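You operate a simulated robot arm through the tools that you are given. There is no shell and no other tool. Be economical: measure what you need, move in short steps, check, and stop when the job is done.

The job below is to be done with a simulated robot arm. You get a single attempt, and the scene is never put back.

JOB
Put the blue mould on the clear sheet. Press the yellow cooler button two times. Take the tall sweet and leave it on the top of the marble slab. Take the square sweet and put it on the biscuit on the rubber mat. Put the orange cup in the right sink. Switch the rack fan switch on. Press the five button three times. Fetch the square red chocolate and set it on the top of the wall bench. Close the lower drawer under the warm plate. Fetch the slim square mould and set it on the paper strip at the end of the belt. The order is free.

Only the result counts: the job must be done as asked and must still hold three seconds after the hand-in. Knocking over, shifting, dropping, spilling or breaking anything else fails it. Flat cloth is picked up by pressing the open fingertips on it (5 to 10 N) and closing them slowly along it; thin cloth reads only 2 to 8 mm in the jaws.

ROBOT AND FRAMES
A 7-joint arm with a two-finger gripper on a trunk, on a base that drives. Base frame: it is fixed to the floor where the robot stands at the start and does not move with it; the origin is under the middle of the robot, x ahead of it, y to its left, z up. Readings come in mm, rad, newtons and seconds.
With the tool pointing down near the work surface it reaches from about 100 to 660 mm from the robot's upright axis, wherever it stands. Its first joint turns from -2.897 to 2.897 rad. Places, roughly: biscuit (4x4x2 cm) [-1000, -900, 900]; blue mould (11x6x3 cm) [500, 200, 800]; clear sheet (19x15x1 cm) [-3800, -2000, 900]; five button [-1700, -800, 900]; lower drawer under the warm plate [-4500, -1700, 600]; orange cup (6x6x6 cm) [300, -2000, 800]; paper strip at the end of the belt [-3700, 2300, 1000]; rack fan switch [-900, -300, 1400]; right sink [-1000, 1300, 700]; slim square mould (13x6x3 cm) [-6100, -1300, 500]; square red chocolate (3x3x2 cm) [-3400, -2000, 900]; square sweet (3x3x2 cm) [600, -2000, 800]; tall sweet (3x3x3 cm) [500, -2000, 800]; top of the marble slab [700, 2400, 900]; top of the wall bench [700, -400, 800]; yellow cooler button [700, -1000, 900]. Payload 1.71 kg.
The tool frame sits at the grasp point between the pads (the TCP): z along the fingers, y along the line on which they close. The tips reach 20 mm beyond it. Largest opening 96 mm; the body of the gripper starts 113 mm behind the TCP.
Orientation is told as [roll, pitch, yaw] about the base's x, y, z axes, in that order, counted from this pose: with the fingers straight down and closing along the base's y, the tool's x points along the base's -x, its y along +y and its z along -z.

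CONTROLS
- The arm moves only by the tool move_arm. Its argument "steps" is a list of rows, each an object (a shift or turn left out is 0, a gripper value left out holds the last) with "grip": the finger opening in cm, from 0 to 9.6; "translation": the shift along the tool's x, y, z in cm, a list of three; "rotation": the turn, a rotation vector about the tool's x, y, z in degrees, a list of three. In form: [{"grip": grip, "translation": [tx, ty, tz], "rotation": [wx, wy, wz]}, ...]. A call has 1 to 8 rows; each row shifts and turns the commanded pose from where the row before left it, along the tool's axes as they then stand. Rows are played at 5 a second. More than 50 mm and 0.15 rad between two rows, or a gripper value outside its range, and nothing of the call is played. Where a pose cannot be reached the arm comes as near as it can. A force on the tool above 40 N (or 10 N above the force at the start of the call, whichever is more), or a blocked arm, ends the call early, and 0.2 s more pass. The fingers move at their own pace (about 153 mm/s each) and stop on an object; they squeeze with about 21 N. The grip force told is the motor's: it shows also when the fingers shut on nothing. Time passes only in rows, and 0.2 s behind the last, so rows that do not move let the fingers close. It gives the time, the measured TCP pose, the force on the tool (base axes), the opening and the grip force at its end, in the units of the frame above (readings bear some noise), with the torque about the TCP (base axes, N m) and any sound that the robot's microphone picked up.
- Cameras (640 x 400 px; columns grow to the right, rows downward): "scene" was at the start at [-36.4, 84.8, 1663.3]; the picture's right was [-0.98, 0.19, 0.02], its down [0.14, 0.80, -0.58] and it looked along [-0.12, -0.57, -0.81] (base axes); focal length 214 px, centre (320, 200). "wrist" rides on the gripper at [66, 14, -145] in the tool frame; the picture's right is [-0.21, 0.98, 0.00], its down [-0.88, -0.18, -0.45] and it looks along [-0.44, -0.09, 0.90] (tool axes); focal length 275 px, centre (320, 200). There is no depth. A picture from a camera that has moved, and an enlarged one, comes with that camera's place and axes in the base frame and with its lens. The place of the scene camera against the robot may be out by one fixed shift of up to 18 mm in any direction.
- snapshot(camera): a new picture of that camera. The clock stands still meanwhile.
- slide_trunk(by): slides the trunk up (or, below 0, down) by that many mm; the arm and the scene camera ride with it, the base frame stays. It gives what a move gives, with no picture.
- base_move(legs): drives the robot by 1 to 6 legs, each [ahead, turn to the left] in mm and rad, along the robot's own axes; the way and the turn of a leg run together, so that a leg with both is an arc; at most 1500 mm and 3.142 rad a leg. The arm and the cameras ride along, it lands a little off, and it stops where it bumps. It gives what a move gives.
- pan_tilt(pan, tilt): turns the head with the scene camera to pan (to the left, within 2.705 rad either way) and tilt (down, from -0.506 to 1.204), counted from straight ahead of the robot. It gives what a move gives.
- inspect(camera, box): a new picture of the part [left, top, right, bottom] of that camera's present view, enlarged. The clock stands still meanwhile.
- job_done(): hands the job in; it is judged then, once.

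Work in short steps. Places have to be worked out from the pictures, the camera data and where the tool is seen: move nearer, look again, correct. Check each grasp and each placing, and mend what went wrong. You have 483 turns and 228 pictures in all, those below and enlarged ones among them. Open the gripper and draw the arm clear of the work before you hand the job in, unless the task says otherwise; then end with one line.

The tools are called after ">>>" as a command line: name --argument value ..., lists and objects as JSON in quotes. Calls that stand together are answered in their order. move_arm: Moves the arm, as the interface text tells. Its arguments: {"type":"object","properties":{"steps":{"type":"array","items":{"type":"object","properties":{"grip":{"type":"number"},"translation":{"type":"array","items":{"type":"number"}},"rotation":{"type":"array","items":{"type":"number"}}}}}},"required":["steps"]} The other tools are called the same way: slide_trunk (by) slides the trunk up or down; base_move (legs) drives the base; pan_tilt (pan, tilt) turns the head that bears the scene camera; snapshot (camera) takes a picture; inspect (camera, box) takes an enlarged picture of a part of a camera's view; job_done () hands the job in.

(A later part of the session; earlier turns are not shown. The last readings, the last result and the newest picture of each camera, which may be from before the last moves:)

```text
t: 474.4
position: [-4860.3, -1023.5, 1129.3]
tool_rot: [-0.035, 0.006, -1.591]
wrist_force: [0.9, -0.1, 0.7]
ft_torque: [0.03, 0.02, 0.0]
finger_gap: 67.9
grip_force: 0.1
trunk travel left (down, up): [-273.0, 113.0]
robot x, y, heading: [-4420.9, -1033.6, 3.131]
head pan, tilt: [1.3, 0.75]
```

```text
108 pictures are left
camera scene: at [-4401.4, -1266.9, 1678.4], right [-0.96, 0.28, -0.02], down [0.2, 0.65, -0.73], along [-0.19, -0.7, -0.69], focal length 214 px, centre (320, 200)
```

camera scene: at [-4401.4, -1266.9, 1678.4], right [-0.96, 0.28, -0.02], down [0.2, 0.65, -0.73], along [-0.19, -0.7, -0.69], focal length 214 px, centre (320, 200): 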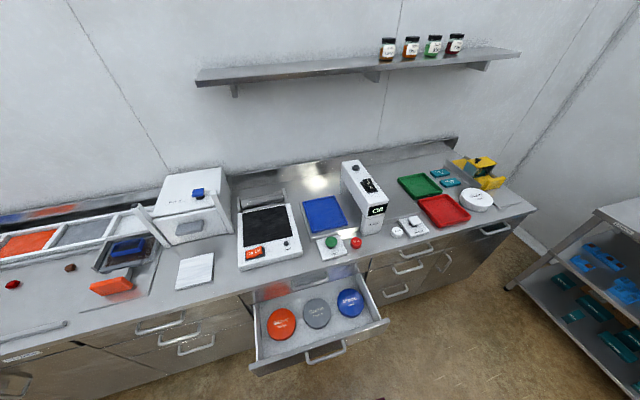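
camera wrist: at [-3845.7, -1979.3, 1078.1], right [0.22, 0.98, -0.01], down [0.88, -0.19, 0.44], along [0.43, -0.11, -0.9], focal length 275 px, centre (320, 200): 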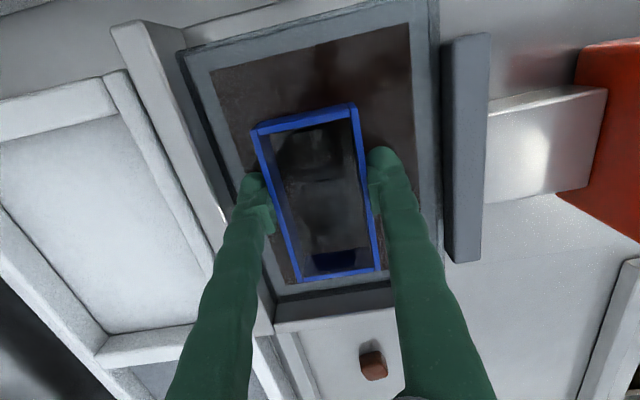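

The open drawer is centred at x≈-4460, front at y≈-1480..-1510, z≈600-700. Face it and look from above with the wrist camera.

>>> base_move --legs '[[45, 0], [0, 1.582]]'

>>> pan_tilt --pan 0.1 --tilt 0.9

>>> snapshot --camera "scene"

>>> snapshot --camera "wrist"

```text
t: 479.9
position: [-4465.2, -1474.0, 1128.1]
tool_rot: [-0.036, 0.006, 0.0]
wrist_force: [-0.1, 0.0, -1.1]
ft_torque: [0.02, -0.03, -0.02]
finger_gap: 68.0
grip_force: 0.1
trunk travel left (down, up): [-273.0, 113.0]
robot x, y, heading: [-4470.0, -1031.1, -1.566]
head pan, tilt: [1.3, 0.75]
```

```text
t: 481.3
position: [-4466.2, -1458.6, 1133.4]
tool_rot: [-0.049, 0.005, -0.002]
wrist_force: [-0.1, 0.5, -0.5]
ft_torque: [0.0, 0.01, -0.03]
finger_gap: 68.2
grip_force: 0.2
trunk travel left (down, up): [-273.0, 113.0]
robot x, y, heading: [-4468.1, -1036.5, -1.565]
head pan, tilt: [0.099, 0.901]
```

```text
107 pictures are left
camera scene: at [-4295.5, -1073.8, 1665.6], right [-0.99, -0.11, 0.0], down [-0.08, 0.79, -0.61], along [0.07, -0.6, -0.79], focal length 214 px, centre (320, 200)
```

scene: 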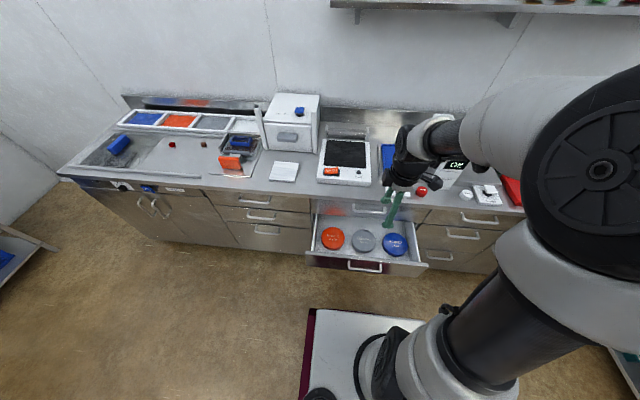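

```text
106 pictures are left
camera wrist: at [-4530.3, -1435.5, 1278.9], right [0.21, 0.98, -0.05], down [0.88, -0.16, 0.45], along [0.43, -0.14, -0.89], focal length 275 px, centre (320, 200)
```

wrist: 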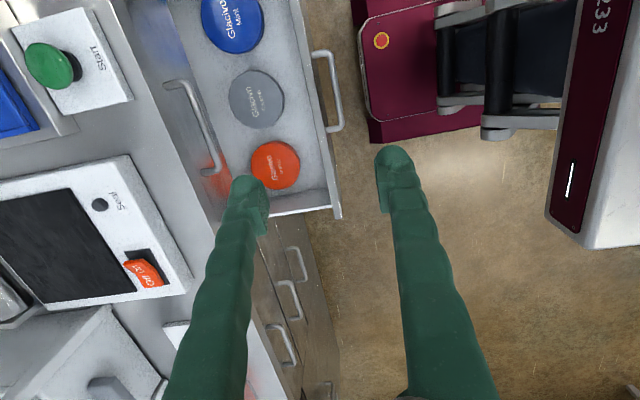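

Handle is at ≈(-4475,-1453,675), panel at y≈-1485, closed panels are at ≈-1622 (travel ~140 mm). I'll back off 80 mm, close the fingers and tilt the tool forward ~47° so only the fingertips reach in.

>>> base_move --legs '[[-80, 0]]'

>>> move_arm --steps '[{"grip": 0, "rotation": [6.7, 0, 0]}, {"rotation": [6.7, 0, 0]}, {"rotation": [6.7, 0, 0]}, {"rotation": [6.7, 0, 0]}, {"rotation": [6.7, 0, 0]}, {"rotation": [6.7, 0, 0]}, {"rotation": [6.7, 0, 0]}, {}]'

```text
t: 482.4
position: [-4466.2, -1383.5, 1131.5]
tool_rot: [-0.045, 0.005, 0.0]
wrist_force: [-0.1, 0.3, -0.2]
ft_torque: [-0.03, 0.03, 0.01]
finger_gap: 68.2
grip_force: 0.1
trunk travel left (down, up): [-273.0, 113.0]
robot x, y, heading: [-4465.2, -953.8, -1.567]
head pan, tilt: [0.099, 0.901]
```

```text
t: 484.2
position: [-4460.6, -1423.9, 1154.0]
tool_rot: [-0.861, 0.006, 0.0]
wrist_force: [-0.2, 1.2, -0.5]
ft_torque: [-0.1, 0.0, 0.0]
finger_gap: 0.2
grip_force: 20.7
out of reach, approached as far as the arm can: row 5, 6, 7
trunk travel left (down, up): [-273.0, 113.0]
robot x, y, heading: [-4464.9, -953.4, -1.563]
head pan, tilt: [0.099, 0.901]
```

Tilted ≈49°. Now lower along the vertical to z≈665 beside the handle (x≈-4395).

>>> move_arm --steps '[{"translation": [-0.8, 3.4, 2.85]}, {"translation": [-0.8, 3.4, 2.85]}, {"translation": [-0.8, 3.4, 2.85]}, {"translation": [-0.8, 3.4, 2.85]}, {"translation": [-0.8, 3.4, 2.85]}, {"translation": [-0.8, 3.4, 2.85]}, {"translation": [-0.8, 3.4, 2.85]}, {"translation": [-0.8, 3.4, 2.85]}]'

>>> snapshot --camera "wrist"

>>> snapshot --camera "scene"

```text
t: 486.0
position: [-4396.2, -1454.7, 803.2]
tool_rot: [-0.859, 0.005, -0.002]
wrist_force: [0.1, 1.4, -0.6]
ft_torque: [-0.02, -0.02, -0.02]
finger_gap: 0.1
grip_force: 21.1
out of reach, approached as far as the arm can: row 1, 2
trunk travel left (down, up): [-273.0, 113.0]
robot x, y, heading: [-4470.3, -952.9, -1.559]
head pan, tilt: [0.099, 0.901]
```

```text
105 pictures are left
camera wrist: at [-4460.7, -1335.3, 887.4], right [0.2, 0.64, -0.74], down [0.88, 0.22, 0.43], along [0.43, -0.74, -0.52], focal length 275 px, centre (320, 200)
```

wrist: 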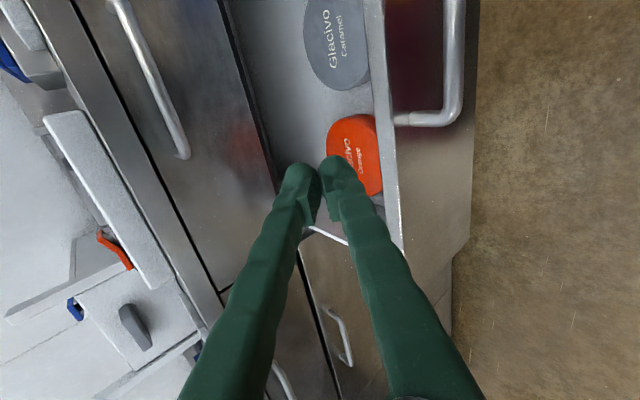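

```text
104 pictures are left
camera scene: at [-4295.6, -992.8, 1665.5], right [-0.99, -0.11, 0.0], down [-0.08, 0.79, -0.61], along [0.07, -0.6, -0.79], focal length 214 px, centre (320, 200)
```

scene: 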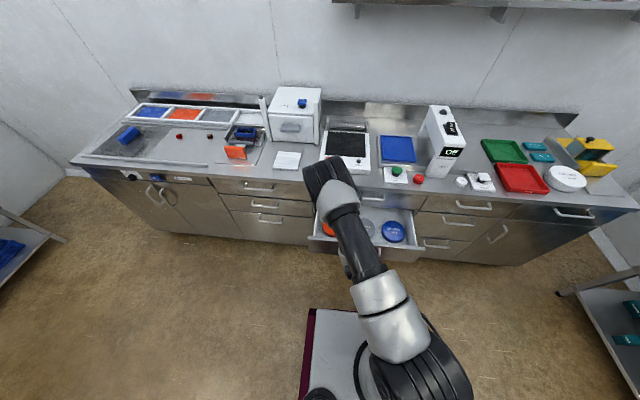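

Handle's near post is at x≈-4405, so shift to x≈-4358, retreat 40 mm, and lower to z≈660.

>>> move_arm --steps '[{"translation": [-2, 2.61, -3.03]}, {"translation": [-1.8, 0, 0]}, {"translation": [0, 3.6, 3.1]}, {"translation": [0, 3.6, 3.1]}, {"translation": [0, 3.6, 3.1]}]'

>>> snapshot --camera "wrist"

```text
t: 487.2
position: [-4359.2, -1415.6, 659.7]
tool_rot: [-0.857, 0.005, -0.001]
wrist_force: [-0.6, 0.0, 0.3]
ft_torque: [-0.03, -0.02, -0.02]
finger_gap: 0.0
grip_force: 20.8
trunk travel left (down, up): [-273.0, 113.0]
robot x, y, heading: [-4464.8, -953.6, -1.566]
head pan, tilt: [0.099, 0.901]
```

```text
103 pictures are left
camera wrist: at [-4424.1, -1295.2, 744.6], right [0.2, 0.64, -0.74], down [0.88, 0.22, 0.43], along [0.43, -0.74, -0.52], focal length 275 px, centre (320, 200)
```

wrist: 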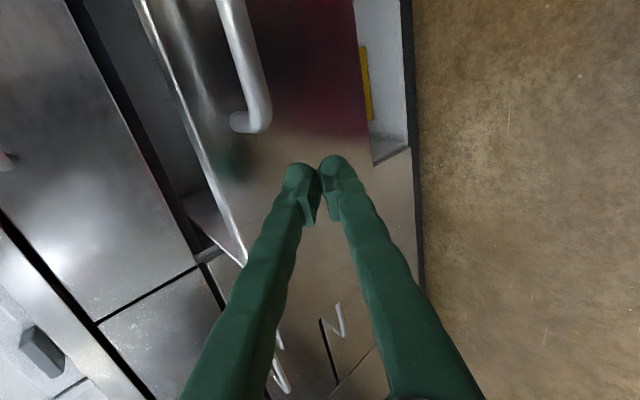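

Fingers are in front of the drawer panel, clear of the handle. Push forward.

>>> move_arm --steps '[{"translation": [0, -1.31, 1.51]}, {"translation": [0, -0.98, 1.13]}, {"translation": [0, -0.98, 1.13]}, {"translation": [0, -0.98, 1.13]}, {"translation": [0, -0.98, 1.13]}, {"translation": [0, -0.98, 1.13]}]'

>>> move_arm --steps '[{"translation": [0, -0.98, 1.13]}, {"translation": [0, -0.98, 1.13]}, {"translation": [0, -0.98, 1.13]}]'

>>> snapshot --camera "wrist"

```text
t: 488.6
position: [-4359.4, -1510.9, 661.4]
tool_rot: [-0.858, 0.005, 0.0]
wrist_force: [-0.3, 0.4, 0.0]
ft_torque: [0.03, 0.02, 0.03]
finger_gap: 0.3
grip_force: 20.7
trunk travel left (down, up): [-273.0, 113.0]
robot x, y, heading: [-4467.6, -950.4, -1.564]
head pan, tilt: [0.099, 0.901]
```

```text
t: 489.4
position: [-4359.4, -1553.9, 661.3]
tool_rot: [-0.857, 0.004, 0.0]
wrist_force: [-0.2, -0.7, -0.4]
ft_torque: [-0.02, 0.02, 0.0]
finger_gap: 0.0
grip_force: 20.8
trunk travel left (down, up): [-273.0, 113.0]
robot x, y, heading: [-4470.6, -956.1, -1.56]
head pan, tilt: [0.099, 0.901]
```

```text
102 pictures are left
camera wrist: at [-4424.7, -1434.6, 745.0], right [0.2, 0.64, -0.74], down [0.88, 0.22, 0.43], along [0.43, -0.74, -0.52], focal length 275 px, centre (320, 200)
```

wrist: 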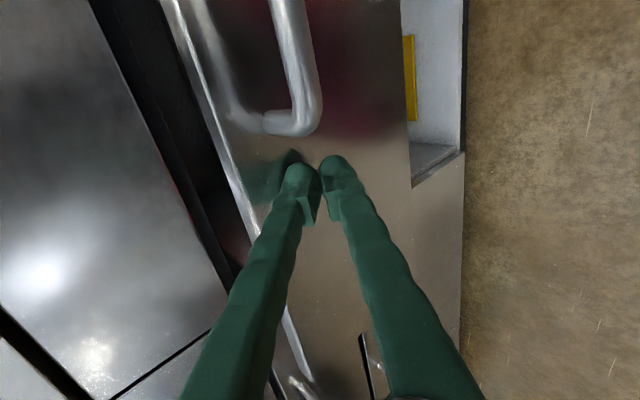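

No contact yet, but the panel reflection is close. Continue in 1 cm rows.

>>> move_arm --steps '[{"translation": [0, -0.65, 0.76]}, {"translation": [0, -0.65, 0.76]}, {"translation": [0, -0.65, 0.76]}]'

>>> snapshot --camera "wrist"

```text
t: 490.2
position: [-4359.0, -1584.1, 659.9]
tool_rot: [-0.857, 0.006, 0.0]
wrist_force: [-0.2, 0.8, 0.7]
ft_torque: [-0.04, 0.02, -0.01]
finger_gap: 0.0
grip_force: 20.6
trunk travel left (down, up): [-273.0, 113.0]
robot x, y, heading: [-4468.6, -955.5, -1.561]
head pan, tilt: [0.099, 0.901]
```

```text
101 pictures are left
camera wrist: at [-4424.6, -1464.4, 744.0], right [0.2, 0.64, -0.74], down [0.88, 0.22, 0.43], along [0.43, -0.74, -0.52], focal length 275 px, centre (320, 200)
```

wrist: 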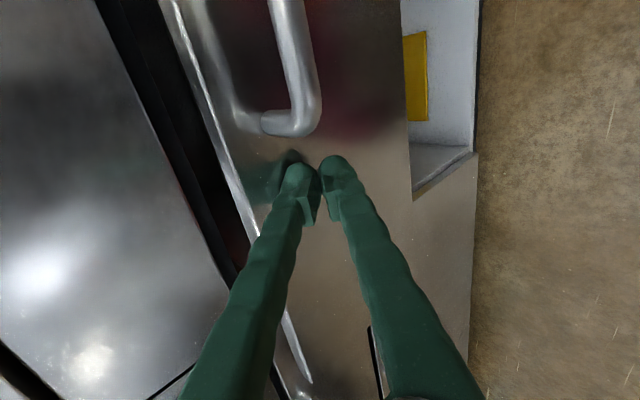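

The drawer is moving with the fingertips (handle fixed in view). Keep pushing.

>>> move_arm --steps '[{"translation": [0, -0.65, 0.76]}, {"translation": [0, -0.65, 0.76]}, {"translation": [0, -0.65, 0.76]}, {"translation": [0, -0.65, 0.76]}]'

>>> snapshot --camera "wrist"

```text
t: 491.2
position: [-4360.5, -1624.4, 659.9]
tool_rot: [-0.857, 0.007, 0.0]
wrist_force: [0.2, -0.5, 1.0]
ft_torque: [0.02, -0.02, -0.01]
finger_gap: 0.0
grip_force: 21.3
trunk travel left (down, up): [-273.0, 113.0]
robot x, y, heading: [-4471.1, -954.7, -1.563]
head pan, tilt: [0.099, 0.901]
```

```text
100 pictures are left
camera wrist: at [-4425.0, -1504.4, 743.9], right [0.2, 0.64, -0.74], down [0.88, 0.22, 0.43], along [0.43, -0.74, -0.52], focal length 275 px, centre (320, 200)
```

wrist: 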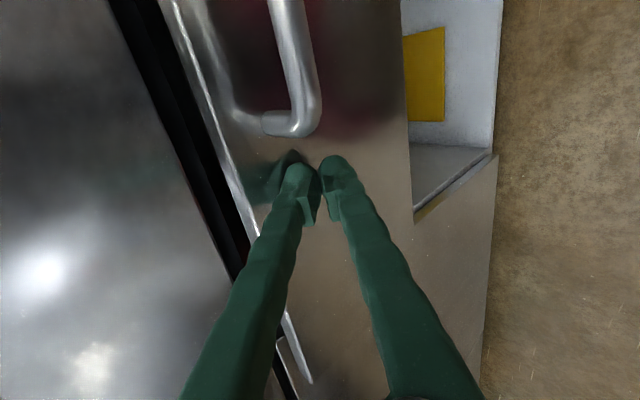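

Still some gap. Drive the base forward 60 mm with the arm as pusher.

>>> base_move --legs '[[60, 0]]'

>>> snapshot --camera "wrist"

```text
t: 492.3
position: [-4360.4, -1672.6, 664.4]
tool_rot: [-0.861, 0.007, 0.0]
wrist_force: [-0.8, -0.5, -0.8]
ft_torque: [-0.01, -0.02, 0.03]
finger_gap: 0.2
grip_force: 21.0
trunk travel left (down, up): [-273.0, 113.0]
robot x, y, heading: [-4467.9, -1011.8, -1.567]
head pan, tilt: [0.099, 0.901]
stopped in leg 1: the force on the tool passed its limit at 205 N (the readings are from after the stop); the commanded pose is now the measured one
```

```text
99 pictures are left
camera wrist: at [-4423.9, -1553.4, 748.0], right [0.2, 0.64, -0.74], down [0.88, 0.22, 0.42], along [0.43, -0.74, -0.52], focal length 275 px, centre (320, 200)
```

wrist: 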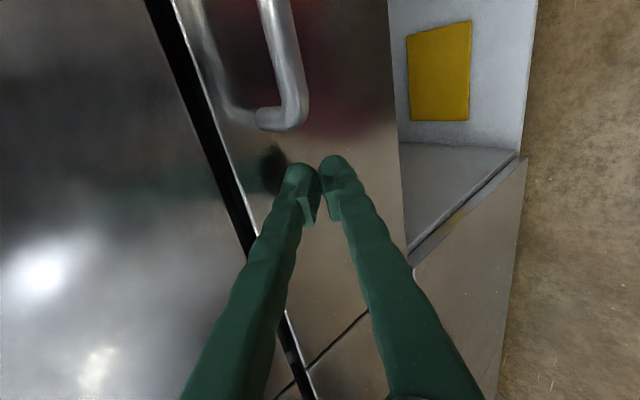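

205 N spike suggests the drawer hit its stop. Push gently once more to verify.

>>> move_arm --steps '[{"translation": [0, -0.5, 0.6]}, {"translation": [0, -0.5, 0.6]}, {"translation": [0, -0.5, 0.6]}]'

>>> inspect --camera "scene" --box '[270, 130, 450, 270]'

```text
t: 493.1
position: [-4358.9, -1688.5, 669.3]
tool_rot: [-0.865, 0.009, 0.001]
wrist_force: [1.9, 28.8, 13.1]
ft_torque: [-0.37, 0.06, 0.01]
finger_gap: 0.0
grip_force: 20.7
trunk travel left (down, up): [-273.0, 113.0]
robot x, y, heading: [-4470.9, -1015.3, -1.562]
head pan, tilt: [0.099, 0.901]
```

```text
2.86 times, centred on (360, 200) of scene
camera zoom: at [-4295.7, -1048.6, 1665.8], right [-0.99, -0.11, 0.0], down [-0.08, 0.79, -0.61], along [0.07, -0.61, -0.79], focal length 613 px, centre (206, 200)
```

zoom: 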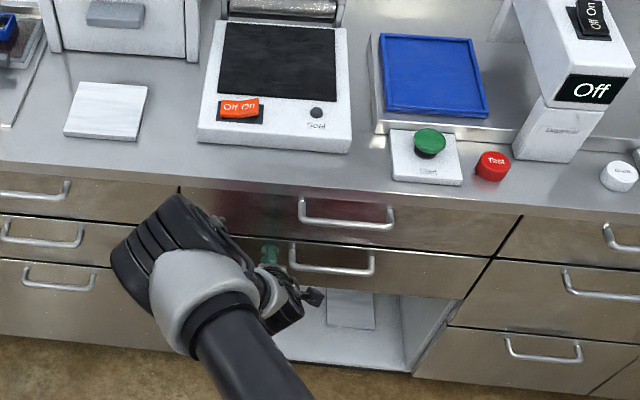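

Drawer is closed against its stop (29 N reaction) and looks flush. Retreat, raise and look again from the scene camera.

>>> move_arm --steps '[{"translation": [0, 2.9, -3.4]}, {"translation": [0, 2.9, -3.4]}, {"translation": [0, 2.9, -3.4]}, {"translation": [0, -2.5, -4.1], "rotation": [-8, 0, 0]}, {"translation": [0, -2.2, -4.2], "rotation": [-8, 0, 0]}, {"translation": [0, -1.6, -4.4], "rotation": [-8, 0, 0]}, {"translation": [0, -1, -4.6], "rotation": [-8, 0, 0]}, {"translation": [0, -0.5, -4.6], "rotation": [-8, 0, 0]}]'

>>> move_arm --steps '[{"translation": [0, 0, -4.6], "rotation": [-8, 0, 0]}, {"translation": [0, 0, -4.6]}, {"translation": [0, 0, -4.6]}, {"translation": [0, 0, -4.6]}, {"translation": [0, 0, -4.6]}]'

>>> inspect --camera "scene" --box '[270, 130, 450, 270]'

```text
t: 494.9
position: [-4360.4, -1501.9, 898.8]
tool_rot: [-0.169, 0.004, -0.001]
wrist_force: [-0.4, 0.6, -0.5]
ft_torque: [-0.03, -0.06, 0.01]
finger_gap: 0.0
grip_force: 20.5
trunk travel left (down, up): [-273.0, 113.0]
robot x, y, heading: [-4466.6, -1012.5, -1.565]
head pan, tilt: [0.099, 0.901]
```

```text
t: 496.1
position: [-4355.5, -1487.1, 1126.1]
tool_rot: [-0.029, 0.005, 0.0]
wrist_force: [-0.1, 1.3, -0.9]
ft_torque: [-0.02, 0.04, -0.01]
finger_gap: 0.2
grip_force: 21.2
trunk travel left (down, up): [-273.0, 113.0]
robot x, y, heading: [-4467.7, -1012.3, -1.56]
head pan, tilt: [0.099, 0.901]
```

```text
2.86 times, centred on (360, 200) of scene
camera zoom: at [-4295.3, -1051.9, 1665.6], right [-0.99, -0.11, 0.0], down [-0.08, 0.79, -0.61], along [0.07, -0.61, -0.79], focal length 613 px, centre (206, 200)
```

zoom: 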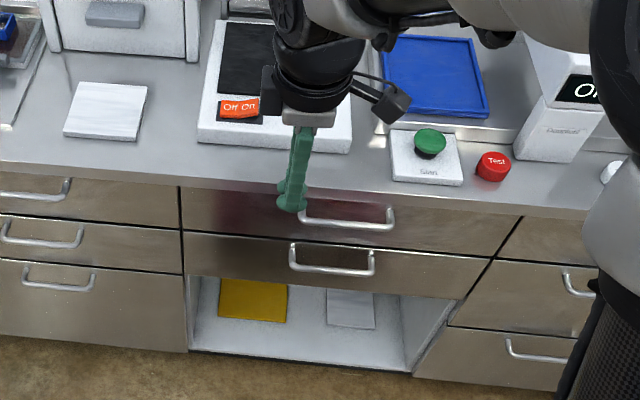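

Closed and flush. Next, the slim square mould on the corner rack: turn west, drive closer, look.

>>> base_move --legs '[[0, -1.577], [500, 0]]'

>>> pan_tilt --pan 0.1 --tilt 0.55

>>> snapshot --camera "scene"

```text
t: 503.8
position: [-5443.3, -1127.0, 1124.8]
tool_rot: [-0.028, 0.006, -1.57]
wrist_force: [-0.2, -0.4, 0.3]
ft_torque: [0.0, -0.01, 0.01]
finger_gap: 0.0
grip_force: 21.2
trunk travel left (down, up): [-273.0, 113.0]
robot x, y, heading: [-4965.3, -1015.5, -3.139]
head pan, tilt: [0.099, 0.901]
```

```text
t: 504.6
position: [-5424.3, -1127.5, 1131.9]
tool_rot: [-0.043, 0.008, -1.576]
wrist_force: [-0.7, 0.3, -0.8]
ft_torque: [0.03, -0.01, -0.02]
finger_gap: 0.0
grip_force: 20.7
trunk travel left (down, up): [-273.0, 113.0]
robot x, y, heading: [-4966.1, -1008.7, -3.132]
head pan, tilt: [0.099, 0.55]
```

```text
96 pictures are left
camera scene: at [-5014.1, -1176.6, 1694.6], right [-0.1, 0.99, 0.0], down [0.53, 0.05, -0.84], along [-0.84, -0.09, -0.54], focal length 214 px, centre (320, 200)
```

scene: 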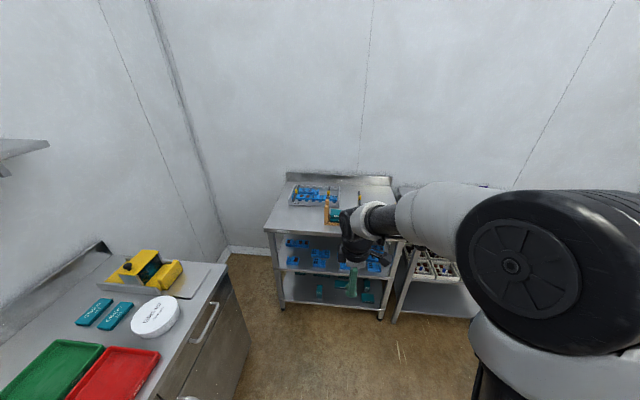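

>>> inspect --camera "scene" --box '[260, 170, 420, 320]'

```text
2.67 times, centred on (340, 245) of scene
camera zoom: at [-5014.1, -1176.6, 1694.6], right [-0.1, 0.99, 0.0], down [0.53, 0.05, -0.84], along [-0.84, -0.09, -0.54], focal length 572 px, centre (267, 80)
```

zoom: 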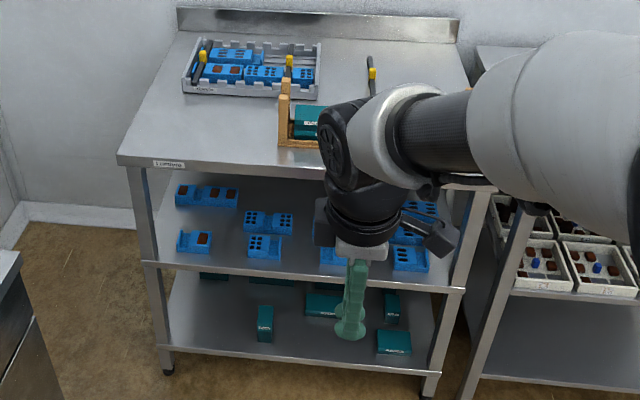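

The mould must be one of the blue ones on the middle shelf (z≈500). I'll shift to y≈-1270, lower the trunk, and turn the tool (closing sideways, then tilt forward) to look into the shelf.

>>> base_move --legs '[[0, 0.7], [390, 0], [0, -0.7]]'

>>> move_arm --steps '[{"rotation": [0, 0, 8.2]}, {"rotation": [0, 0, 8.2]}, {"rotation": [0, 0, 8.2]}, {"rotation": [0, 0, 8.2]}, {"rotation": [0, 0, 8.2]}, {"rotation": [0, 0, 8.2]}, {"rotation": [0, 0, 8.2]}, {"rotation": [0, 0, 8.2]}]'

>>> move_arm --steps '[{"grip": 8, "rotation": [0, 0, 8.2], "translation": [0, 0, 4]}, {"rotation": [0, 0, 8.2], "translation": [0, 0, 4]}, {"rotation": [0, 0, 8], "translation": [0, 0, 4]}, {"translation": [0, 0, 4]}, {"translation": [0, 0, 4]}]'

>>> slide_trunk --by -200

>>> snapshot --camera "scene"

```text
t: 511.6
position: [-5720.8, -1378.3, 1131.8]
tool_rot: [-0.045, 0.009, -1.571]
wrist_force: [-0.3, 0.2, 0.0]
ft_torque: [0.03, -0.01, 0.01]
finger_gap: 0.0
grip_force: 21.3
trunk travel left (down, up): [-273.0, 113.0]
robot x, y, heading: [-5262.4, -1272.3, -3.137]
head pan, tilt: [0.099, 0.55]
```

```text
t: 513.4
position: [-5703.6, -1379.3, 1138.7]
tool_rot: [-0.034, -0.05, -2.718]
wrist_force: [0.2, 1.1, 0.8]
ft_torque: [0.02, 0.03, 0.03]
finger_gap: 0.1
grip_force: 20.9
trunk travel left (down, up): [-273.0, 113.0]
robot x, y, heading: [-5263.8, -1269.8, -3.139]
head pan, tilt: [0.099, 0.55]
```

```text
t: 514.6
position: [-5716.2, -1375.5, 938.5]
tool_rot: [-0.006, -0.059, 3.14]
wrist_force: [-0.1, 0.1, -0.2]
ft_torque: [-0.01, -0.02, 0.01]
finger_gap: 80.1
grip_force: 0.2
trunk travel left (down, up): [-273.0, 113.0]
robot x, y, heading: [-5261.8, -1265.6, -3.135]
head pan, tilt: [0.099, 0.55]
```

```text
t: 516.8
position: [-5715.7, -1376.7, 740.1]
tool_rot: [-0.007, -0.058, 3.141]
wrist_force: [0.1, -0.3, -0.2]
ft_torque: [0.0, -0.05, -0.04]
finger_gap: 79.8
grip_force: 0.1
trunk travel left (down, up): [-73.0, 313.0]
robot x, y, heading: [-5264.3, -1268.0, -3.134]
head pan, tilt: [0.099, 0.55]
```

```text
94 pictures are left
camera scene: at [-5306.1, -1432.2, 1494.7], right [-0.1, 0.99, 0.0], down [0.53, 0.05, -0.84], along [-0.84, -0.09, -0.54], focal length 214 px, centre (320, 200)
```

scene: 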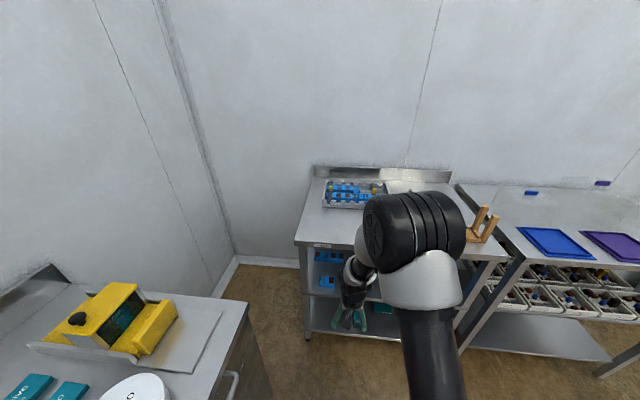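

Now tilt the tool forward ~65° to look into the middle shelf with the wrist camera.

>>> move_arm --steps '[{"rotation": [0, -8, 0]}, {"rotation": [0, -8, 0]}, {"rotation": [0, -8, 0]}, {"rotation": [0, -8, 0]}, {"rotation": [0, -8, 0]}, {"rotation": [0, -8, 0]}, {"rotation": [0, -8, 0]}, {"rotation": [0, -8, 0]}]'

>>> snapshot --camera "wrist"

```text
t: 518.6
position: [-5739.2, -1388.6, 733.4]
tool_rot: [-0.024, -1.179, -3.122]
wrist_force: [-0.2, 0.0, -0.1]
ft_torque: [0.01, 0.0, -0.02]
finger_gap: 80.0
grip_force: 0.1
out of reach, approached as far as the arm can: row 5, 6, 7
trunk travel left (down, up): [-73.0, 313.0]
robot x, y, heading: [-5261.9, -1269.0, -3.142]
head pan, tilt: [0.099, 0.55]
```

```text
93 pictures are left
camera wrist: at [-5579.9, -1401.1, 726.2], right [-0.08, -0.98, 0.18], down [0.08, 0.18, 0.98], along [-0.99, 0.09, 0.06], focal length 275 px, centre (320, 200)
```

wrist: 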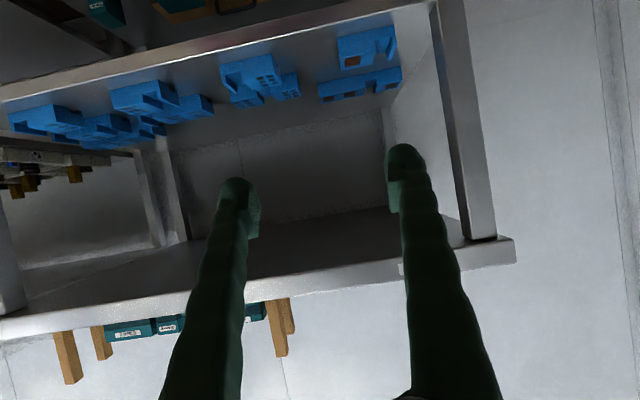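

The camera ended up underneath (image inverted) – it would hit the shelf. Zoom on the candidates first, then I'll rotate the wrist 180°.

>>> inspect --camera "wrist" --box '[200, 30, 328, 110]'

>>> inspect --camera "wrist" --box '[300, 20, 428, 110]'

>>> inspect --camera "wrist" --box '[0, 60, 220, 150]'

```text
5.00 times, centred on (264, 70) of wrist
camera zoom: at [-5579.9, -1401.1, 726.2], right [-0.08, -0.98, 0.18], down [0.08, 0.18, 0.98], along [-0.99, 0.09, 0.06], focal length 1376 px, centre (600, 850)
```

zoom: 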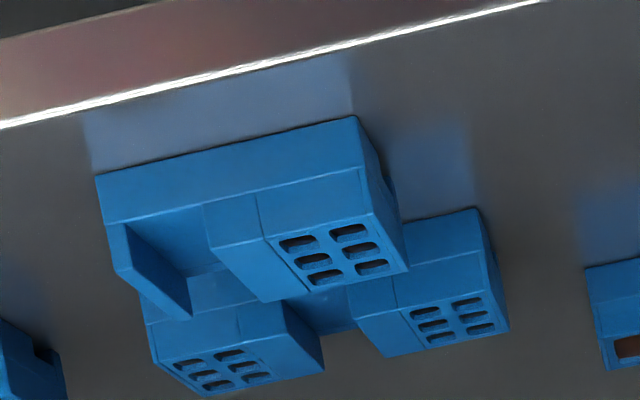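

```text
4.44 times, centred on (364, 65) of wrist
camera zoom: at [-5579.9, -1401.1, 726.2], right [-0.08, -0.98, 0.18], down [0.08, 0.18, 0.98], along [-0.99, 0.09, 0.06], focal length 1224 px, centre (124, 800)
```

zoom: 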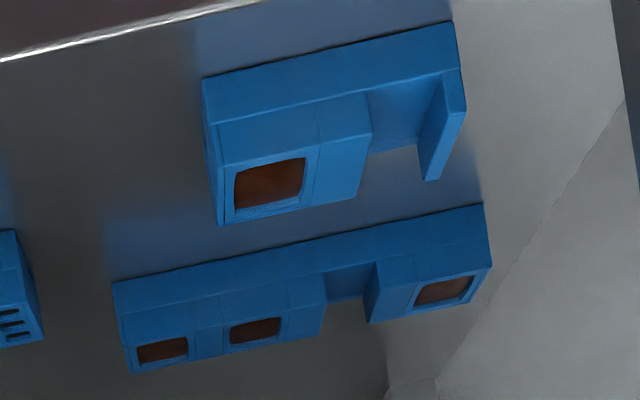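

```text
2.91 times, centred on (110, 105) of wrist
camera zoom: at [-5579.9, -1401.1, 726.2], right [-0.08, -0.98, 0.18], down [0.08, 0.18, 0.98], along [-0.99, 0.09, 0.06], focal length 801 px, centre (931, 476)
```

zoom: 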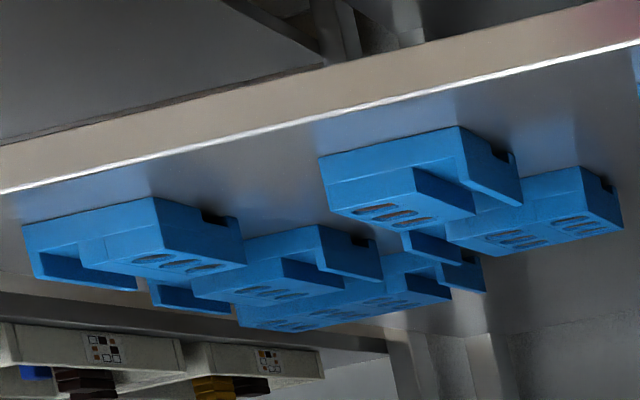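

Candidates: the middle rear one with slots (≈13 cm long, at ≈(-6050,-1303)) matches the size and place. I'll rotate the wrist 180° so the camera is above the gripper.

>>> move_arm --steps '[{"rotation": [0, 0, -8.5]}, {"rotation": [0, 0, -8.5]}, {"rotation": [0, 0, -8.5]}, {"rotation": [0, 0, -8.5]}, {"rotation": [0, 0, -8.5]}, {"rotation": [0, 0, -8.5]}, {"rotation": [0, 0, -8.5]}, {"rotation": [0, 0, -8.5]}]'

>>> move_arm --steps '[{"rotation": [0, 0, -8.5]}, {"rotation": [0, 0, -8.5]}, {"rotation": [0, 0, -8.5]}, {"rotation": [0, 0, -8.5]}, {"rotation": [0, 0, -8.5]}, {"rotation": [0, 0, -8.5]}, {"rotation": [0, 0, -8.5]}, {"rotation": [0, 0, -8.5]}]'

>>> move_arm --steps '[{"rotation": [0, 0, -8.5]}, {"rotation": [0, 0, -8.5]}, {"rotation": [0, 0, -8.5]}, {"rotation": [0, 0, -8.5]}, {"rotation": [0, 0, -8.5]}, {"rotation": [0, 0, -1.5]}, {}]'

>>> snapshot --camera "wrist"

```text
t: 520.4
position: [-5738.9, -1388.4, 734.0]
tool_rot: [-1.153, -0.34, -1.724]
wrist_force: [-1.2, 0.9, 0.5]
ft_torque: [0.0, -0.01, 0.01]
finger_gap: 80.3
grip_force: 0.0
trunk travel left (down, up): [-73.0, 313.0]
robot x, y, heading: [-5265.3, -1270.0, -3.132]
head pan, tilt: [0.099, 0.55]
```

```text
t: 522.2
position: [-5738.7, -1387.0, 732.3]
tool_rot: [-1.026, 0.736, -1.189]
wrist_force: [-0.9, 0.3, 0.6]
ft_torque: [-0.01, 0.02, 0.02]
finger_gap: 80.0
grip_force: 0.2
trunk travel left (down, up): [-73.0, 313.0]
robot x, y, heading: [-5261.8, -1271.8, -3.136]
head pan, tilt: [0.099, 0.55]
```

```text
t: 523.8
position: [-5743.1, -1371.2, 733.6]
tool_rot: [-0.052, 1.174, -0.058]
wrist_force: [-0.1, 0.1, 0.1]
ft_torque: [-0.02, -0.01, 0.02]
finger_gap: 79.7
grip_force: 0.2
trunk travel left (down, up): [-73.0, 313.0]
robot x, y, heading: [-5265.2, -1272.7, -3.137]
head pan, tilt: [0.099, 0.55]
```

```text
89 pictures are left
camera wrist: at [-5635.0, -1355.9, 849.5], right [0.09, 0.97, -0.21], down [0.75, -0.2, -0.63], along [-0.66, -0.1, -0.75], focal length 275 px, centre (320, 200)
```

wrist: 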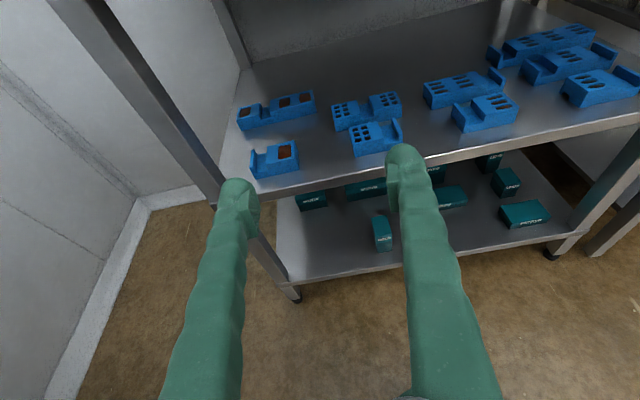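

>>> inspect --camera "wrist" --box '[230, 80, 422, 200]'

>>> inspect --camera "wrist" --box '[400, 20, 640, 150]'

```text
3.33 times, centred on (326, 140) of wrist
camera zoom: at [-5635.0, -1355.9, 849.5], right [0.09, 0.97, -0.21], down [0.75, -0.2, -0.63], along [-0.66, -0.1, -0.75], focal length 918 px, centre (300, 400)
```

zoom: 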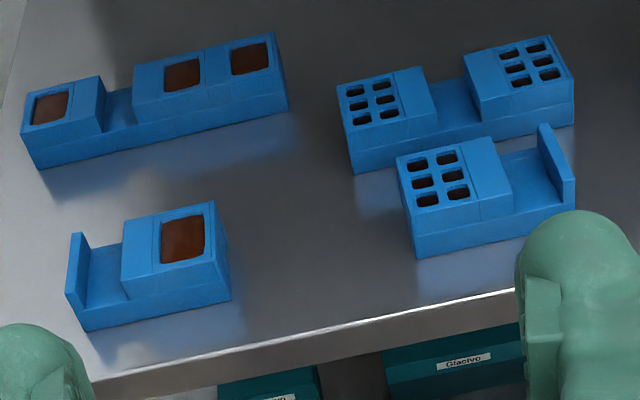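

```text
2.67 times, centred on (520, 85) of wrist
camera zoom: at [-5635.0, -1355.9, 849.5], right [0.09, 0.97, -0.21], down [0.75, -0.2, -0.63], along [-0.66, -0.1, -0.75], focal length 734 px, centre (-213, 507)
```

zoom: 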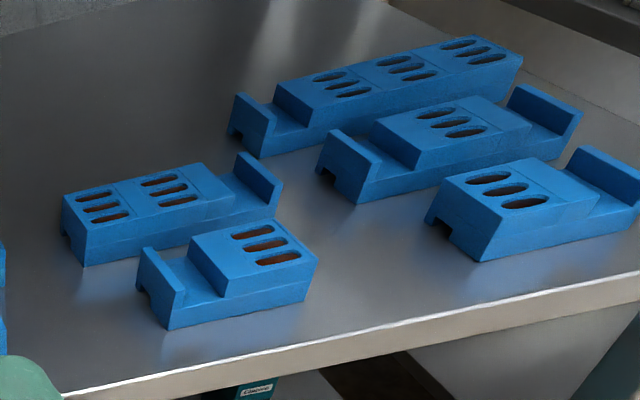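

B-rear (six-square blocks with a channel between) spans x≈-6071..-6131, y≈-1354..-1227: matches (-6100,-1300). I'll grip its right raised block (y≈-1278..-1227) with the tool tilted ~50°, passing over the front mould. First set the tilt and y, then drive closer.

>>> move_arm --steps '[{"rotation": [0, -8.4, 0], "translation": [0, 4, 0]}, {"rotation": [0, -8.4, 0], "translation": [0, 4, 0]}, {"translation": [0, 3.9, 0]}, {"translation": [-3.4, 0, 2.9]}, {"grip": 5.8, "translation": [-3.4, 0, 2.9]}]'

>>> base_move --legs '[[180, 0]]'

>>> snapshot --camera "wrist"

```text
t: 525.0
position: [-5766.5, -1273.1, 626.6]
tool_rot: [0.011, 0.869, 0.013]
wrist_force: [1.0, -0.5, 0.7]
ft_torque: [0.04, -0.01, -0.09]
finger_gap: 57.8
grip_force: 0.0
out of reach, approached as far as the arm can: row 1, 3
trunk travel left (down, up): [-73.0, 313.0]
robot x, y, heading: [-5262.8, -1266.4, -3.137]
head pan, tilt: [0.099, 0.55]
```

```text
t: 526.5
position: [-5938.4, -1274.8, 634.7]
tool_rot: [0.015, 0.882, 0.01]
wrist_force: [1.2, -0.6, -0.9]
ft_torque: [0.0, 0.0, 0.02]
finger_gap: 58.1
grip_force: 0.0
trunk travel left (down, up): [-73.0, 313.0]
robot x, y, heading: [-5443.5, -1270.5, -3.141]
head pan, tilt: [0.099, 0.55]
```

```text
86 pictures are left
camera wrist: at [-5869.5, -1260.1, 776.1], right [0.13, 0.98, -0.15], down [0.9, -0.18, -0.4], along [-0.42, -0.08, -0.91], focal length 275 px, centre (320, 200)
```

wrist: 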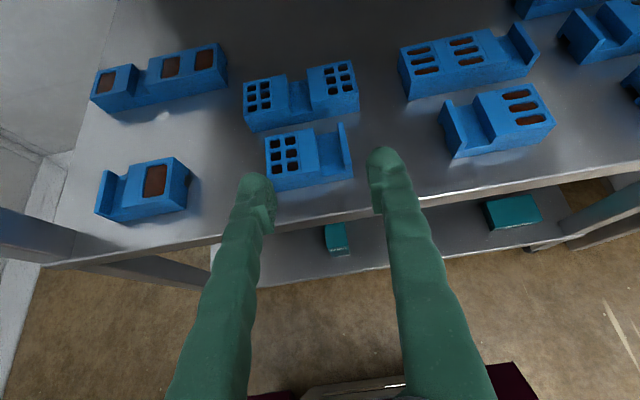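

>>> inspect --camera "wrist" --box '[224, 50, 384, 200]'

```text
2.67 times, centred on (304, 125) of wrist
camera zoom: at [-5869.5, -1260.1, 776.1], right [0.13, 0.98, -0.15], down [0.9, -0.18, -0.4], along [-0.42, -0.08, -0.91], focal length 734 px, centre (363, 400)
```

zoom: 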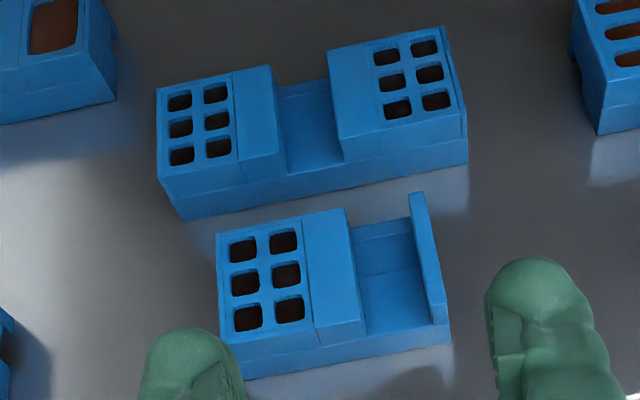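

Refined: shelf z≈518, mould x -6092..-6152, y ≈-1352..-1223, right block y -1276..-1223, channel floor ≈534. Drive 60 mm closer and move over it at z≈620, then check.

>>> base_move --legs '[[60, 0]]'

>>> move_arm --steps '[{"grip": 5.7, "translation": [0.5, 1.2, 1.5]}, {"translation": [1.3, 1.3, 1.8]}, {"translation": [1.3, 0, 2.0]}, {"translation": [1.0, 0, 2.2]}]'

>>> snapshot --camera "wrist"

>>> inspect --camera "wrist" --box '[224, 100, 384, 200]'

```text
t: 527.5
position: [-5985.7, -1273.9, 645.0]
tool_rot: [0.015, 0.905, 0.011]
wrist_force: [-0.6, -0.1, -0.9]
ft_torque: [0.0, 0.0, 0.0]
finger_gap: 58.1
grip_force: 0.1
trunk travel left (down, up): [-73.0, 313.0]
robot x, y, heading: [-5507.7, -1273.0, -3.14]
head pan, tilt: [0.099, 0.55]
```

```text
t: 528.5
position: [-6069.0, -1249.0, 633.6]
tool_rot: [0.016, 0.907, 0.012]
wrist_force: [0.2, 0.6, 0.8]
ft_torque: [0.02, 0.0, 0.0]
finger_gap: 57.3
grip_force: 0.1
trunk travel left (down, up): [-73.0, 313.0]
robot x, y, heading: [-5504.7, -1268.5, -3.138]
head pan, tilt: [0.099, 0.55]
```

```text
84 pictures are left
camera wrist: at [-5994.6, -1235.8, 773.5], right [0.13, 0.98, -0.15], down [0.89, -0.18, -0.42], along [-0.44, -0.08, -0.9], focal length 275 px, centre (320, 200)
```

wrist: 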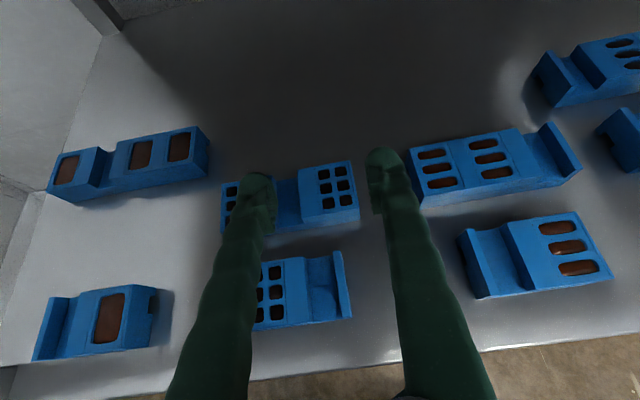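

```text
4.00 times, centred on (304, 150) of wrist
camera zoom: at [-5994.6, -1235.8, 773.5], right [0.13, 0.98, -0.15], down [0.89, -0.18, -0.42], along [-0.44, -0.08, -0.9], focal length 1101 px, centre (384, 400)
```

zoom: 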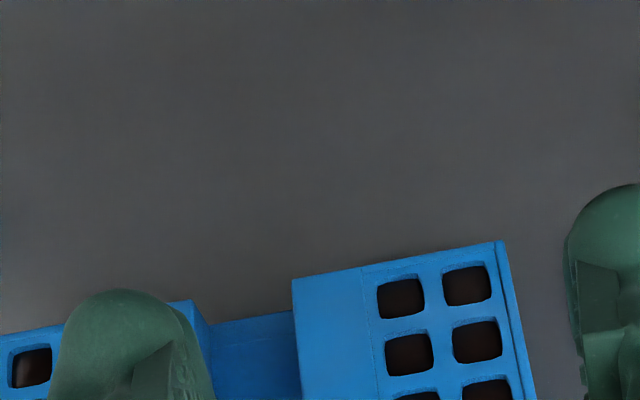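

Block y≈-1274..-1222, x≈-6081..-6141. Move forward 36 mm and down 45 mm, then check.

>>> move_arm --steps '[{"translation": [2.2, 0.05, 2.84]}, {"translation": [-1.8, 0, 1.4]}, {"translation": [-1.75, 0, 1.37]}]'

>>> snapshot --camera "wrist"

>>> inspect --camera "wrist" --box '[208, 120, 416, 250]'

```text
t: 529.3
position: [-6104.6, -1247.2, 588.4]
tool_rot: [0.017, 0.907, 0.011]
wrist_force: [-0.7, -1.0, 0.6]
ft_torque: [0.02, 0.02, -0.02]
finger_gap: 56.8
grip_force: 0.1
trunk travel left (down, up): [-73.0, 313.0]
robot x, y, heading: [-5506.9, -1272.7, -3.142]
head pan, tilt: [0.099, 0.55]
```

```text
82 pictures are left
camera wrist: at [-6030.5, -1234.2, 729.0], right [0.13, 0.98, -0.15], down [0.89, -0.18, -0.42], along [-0.44, -0.08, -0.89], focal length 275 px, centre (320, 200)
```

wrist: 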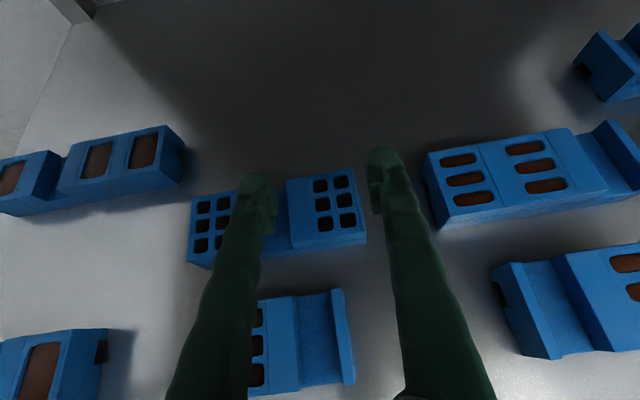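

```text
3.08 times, centred on (312, 185) of wrist
camera zoom: at [-6030.5, -1234.2, 729.0], right [0.13, 0.98, -0.15], down [0.89, -0.18, -0.42], along [-0.44, -0.08, -0.89], focal length 847 px, centre (345, 246)
```

zoom: 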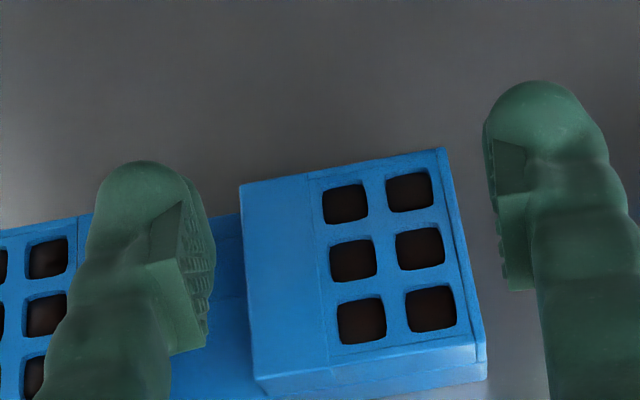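

Centred. Descend 24 mm more.

>>> move_arm --steps '[{"translation": [-0.95, -0.15, 0.74]}, {"translation": [-0.95, 0, 0.74]}]'

>>> inspect --camera "wrist" --box '[208, 120, 416, 250]'

```text
t: 529.9
position: [-6104.6, -1248.2, 563.2]
tool_rot: [0.017, 0.909, 0.012]
wrist_force: [0.5, -0.4, -0.3]
ft_torque: [0.0, 0.01, -0.03]
finger_gap: 57.0
grip_force: 0.0
trunk travel left (down, up): [-73.0, 313.0]
robot x, y, heading: [-5501.7, -1272.3, -3.144]
head pan, tilt: [0.099, 0.55]
```

```text
3.08 times, centred on (312, 185) of wrist
camera zoom: at [-6030.4, -1235.6, 704.4], right [0.13, 0.98, -0.15], down [0.89, -0.18, -0.42], along [-0.44, -0.08, -0.9], focal length 847 px, centre (345, 246)
```

zoom: 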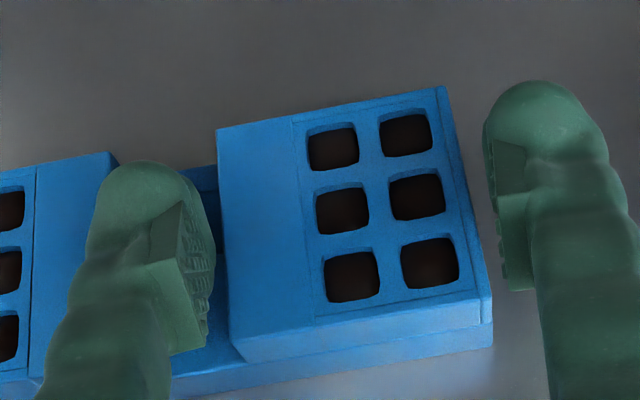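

The inner fingertip looks a tight fit in the channel; descend slowly watching force.

>>> move_arm --steps '[{"grip": 5.5, "translation": [-0.24, 0.1, 0.18]}]'

>>> move_arm --steps '[{"translation": [-0.24, 0, 0.18]}]'

```text
t: 530.3
position: [-6104.6, -1248.5, 560.3]
tool_rot: [0.016, 0.907, 0.013]
wrist_force: [-0.5, -0.2, 0.4]
ft_torque: [0.0, 0.02, 0.01]
finger_gap: 55.4
grip_force: 0.1
trunk travel left (down, up): [-73.0, 313.0]
robot x, y, heading: [-5506.7, -1271.5, -3.139]
head pan, tilt: [0.099, 0.55]
```

```text
t: 530.7
position: [-6105.0, -1247.8, 557.5]
tool_rot: [0.017, 0.906, 0.012]
wrist_force: [-0.2, 0.4, -0.6]
ft_torque: [0.03, -0.02, 0.0]
finger_gap: 55.1
grip_force: 0.3
trunk travel left (down, up): [-73.0, 313.0]
robot x, y, heading: [-5505.6, -1273.0, -3.141]
head pan, tilt: [0.099, 0.55]
```

>>> move_arm --steps '[{"translation": [-0.24, 0, 0.18]}]'

>>> move_arm --steps '[{"translation": [-0.24, 0, 0.18]}]'

>>> inspect --camera "wrist" --box '[208, 120, 416, 250]'

```text
t: 531.1
position: [-6103.3, -1248.2, 555.4]
tool_rot: [0.015, 0.91, 0.012]
wrist_force: [0.1, -0.3, 6.3]
ft_torque: [-0.21, -0.01, 0.02]
finger_gap: 55.7
grip_force: 0.3
trunk travel left (down, up): [-73.0, 313.0]
robot x, y, heading: [-5502.9, -1270.7, -3.139]
head pan, tilt: [0.099, 0.55]
```

```text
t: 531.5
position: [-6104.9, -1246.9, 554.7]
tool_rot: [0.016, 0.915, 0.012]
wrist_force: [6.1, 0.1, 25.1]
ft_torque: [-0.8, 0.07, 0.2]
finger_gap: 56.1
grip_force: 0.0
trunk travel left (down, up): [-73.0, 313.0]
robot x, y, heading: [-5508.6, -1273.0, -3.142]
head pan, tilt: [0.099, 0.55]
```

```text
3.08 times, centred on (312, 185) of wrist
camera zoom: at [-6029.1, -1234.4, 695.0], right [0.13, 0.98, -0.15], down [0.89, -0.18, -0.42], along [-0.44, -0.08, -0.89], focal length 847 px, centre (345, 246)
```

zoom: 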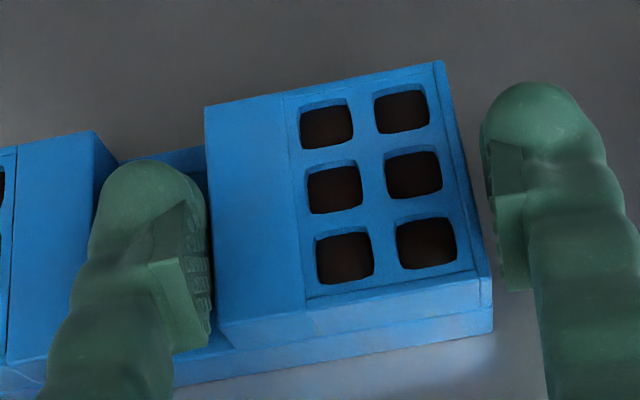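

The inner tip touches the channel floor (as predicted at ≈534). Raise 2 mm and close on the block.

>>> move_arm --steps '[{"translation": [0.3, 0, -0.22]}, {"grip": 3.5}, {}, {}]'

>>> inspect --camera "wrist" --box '[208, 120, 416, 250]'

```text
t: 532.5
position: [-6103.9, -1248.1, 554.4]
tool_rot: [0.016, 0.909, 0.013]
wrist_force: [-0.6, -2.6, 7.1]
ft_torque: [-0.57, 0.24, -0.02]
finger_gap: 52.2
grip_force: 21.2
trunk travel left (down, up): [-73.0, 313.0]
robot x, y, heading: [-5502.4, -1269.3, -3.143]
head pan, tilt: [0.099, 0.55]
```

```text
3.08 times, centred on (312, 185) of wrist
camera zoom: at [-6029.6, -1234.9, 695.9], right [0.13, 0.98, -0.15], down [0.89, -0.18, -0.42], along [-0.44, -0.08, -0.9], focal length 847 px, centre (345, 246)
```

zoom: 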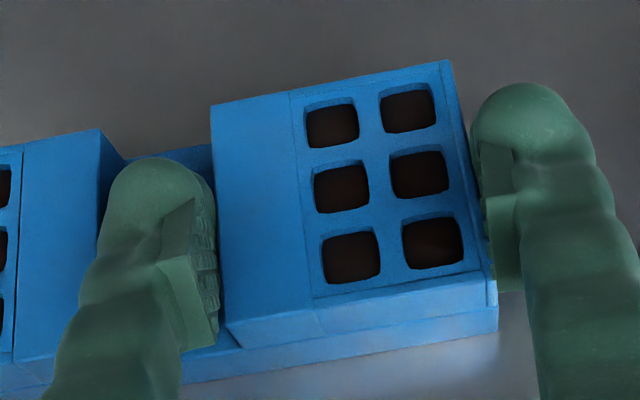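

Gripped (52 mm). Lift 15 mm and verify it comes along level.

>>> move_arm --steps '[{"translation": [0.4, 0, -0.31]}, {"translation": [0.8, 0, -0.62]}, {"translation": [1.2, 0, -0.93]}, {"translation": [1.2, 0, -0.93]}]'

>>> snapshot --camera "wrist"

```text
t: 533.5
position: [-6104.9, -1248.8, 599.9]
tool_rot: [0.017, 0.907, 0.013]
wrist_force: [0.2, -0.2, -1.8]
ft_torque: [0.1, 0.05, 0.01]
finger_gap: 51.9
grip_force: 21.1
trunk travel left (down, up): [-73.0, 313.0]
robot x, y, heading: [-5502.7, -1273.7, -3.137]
head pan, tilt: [0.099, 0.55]
```

```text
77 pictures are left
camera wrist: at [-6030.3, -1235.6, 741.4], right [0.13, 0.98, -0.15], down [0.89, -0.18, -0.42], along [-0.44, -0.08, -0.9], focal length 275 px, centre (320, 200)
```

wrist: 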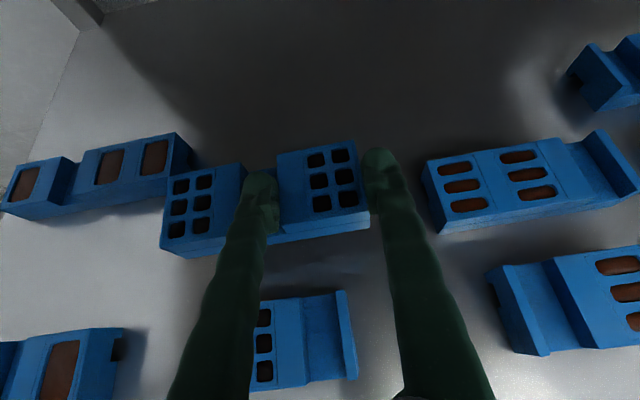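

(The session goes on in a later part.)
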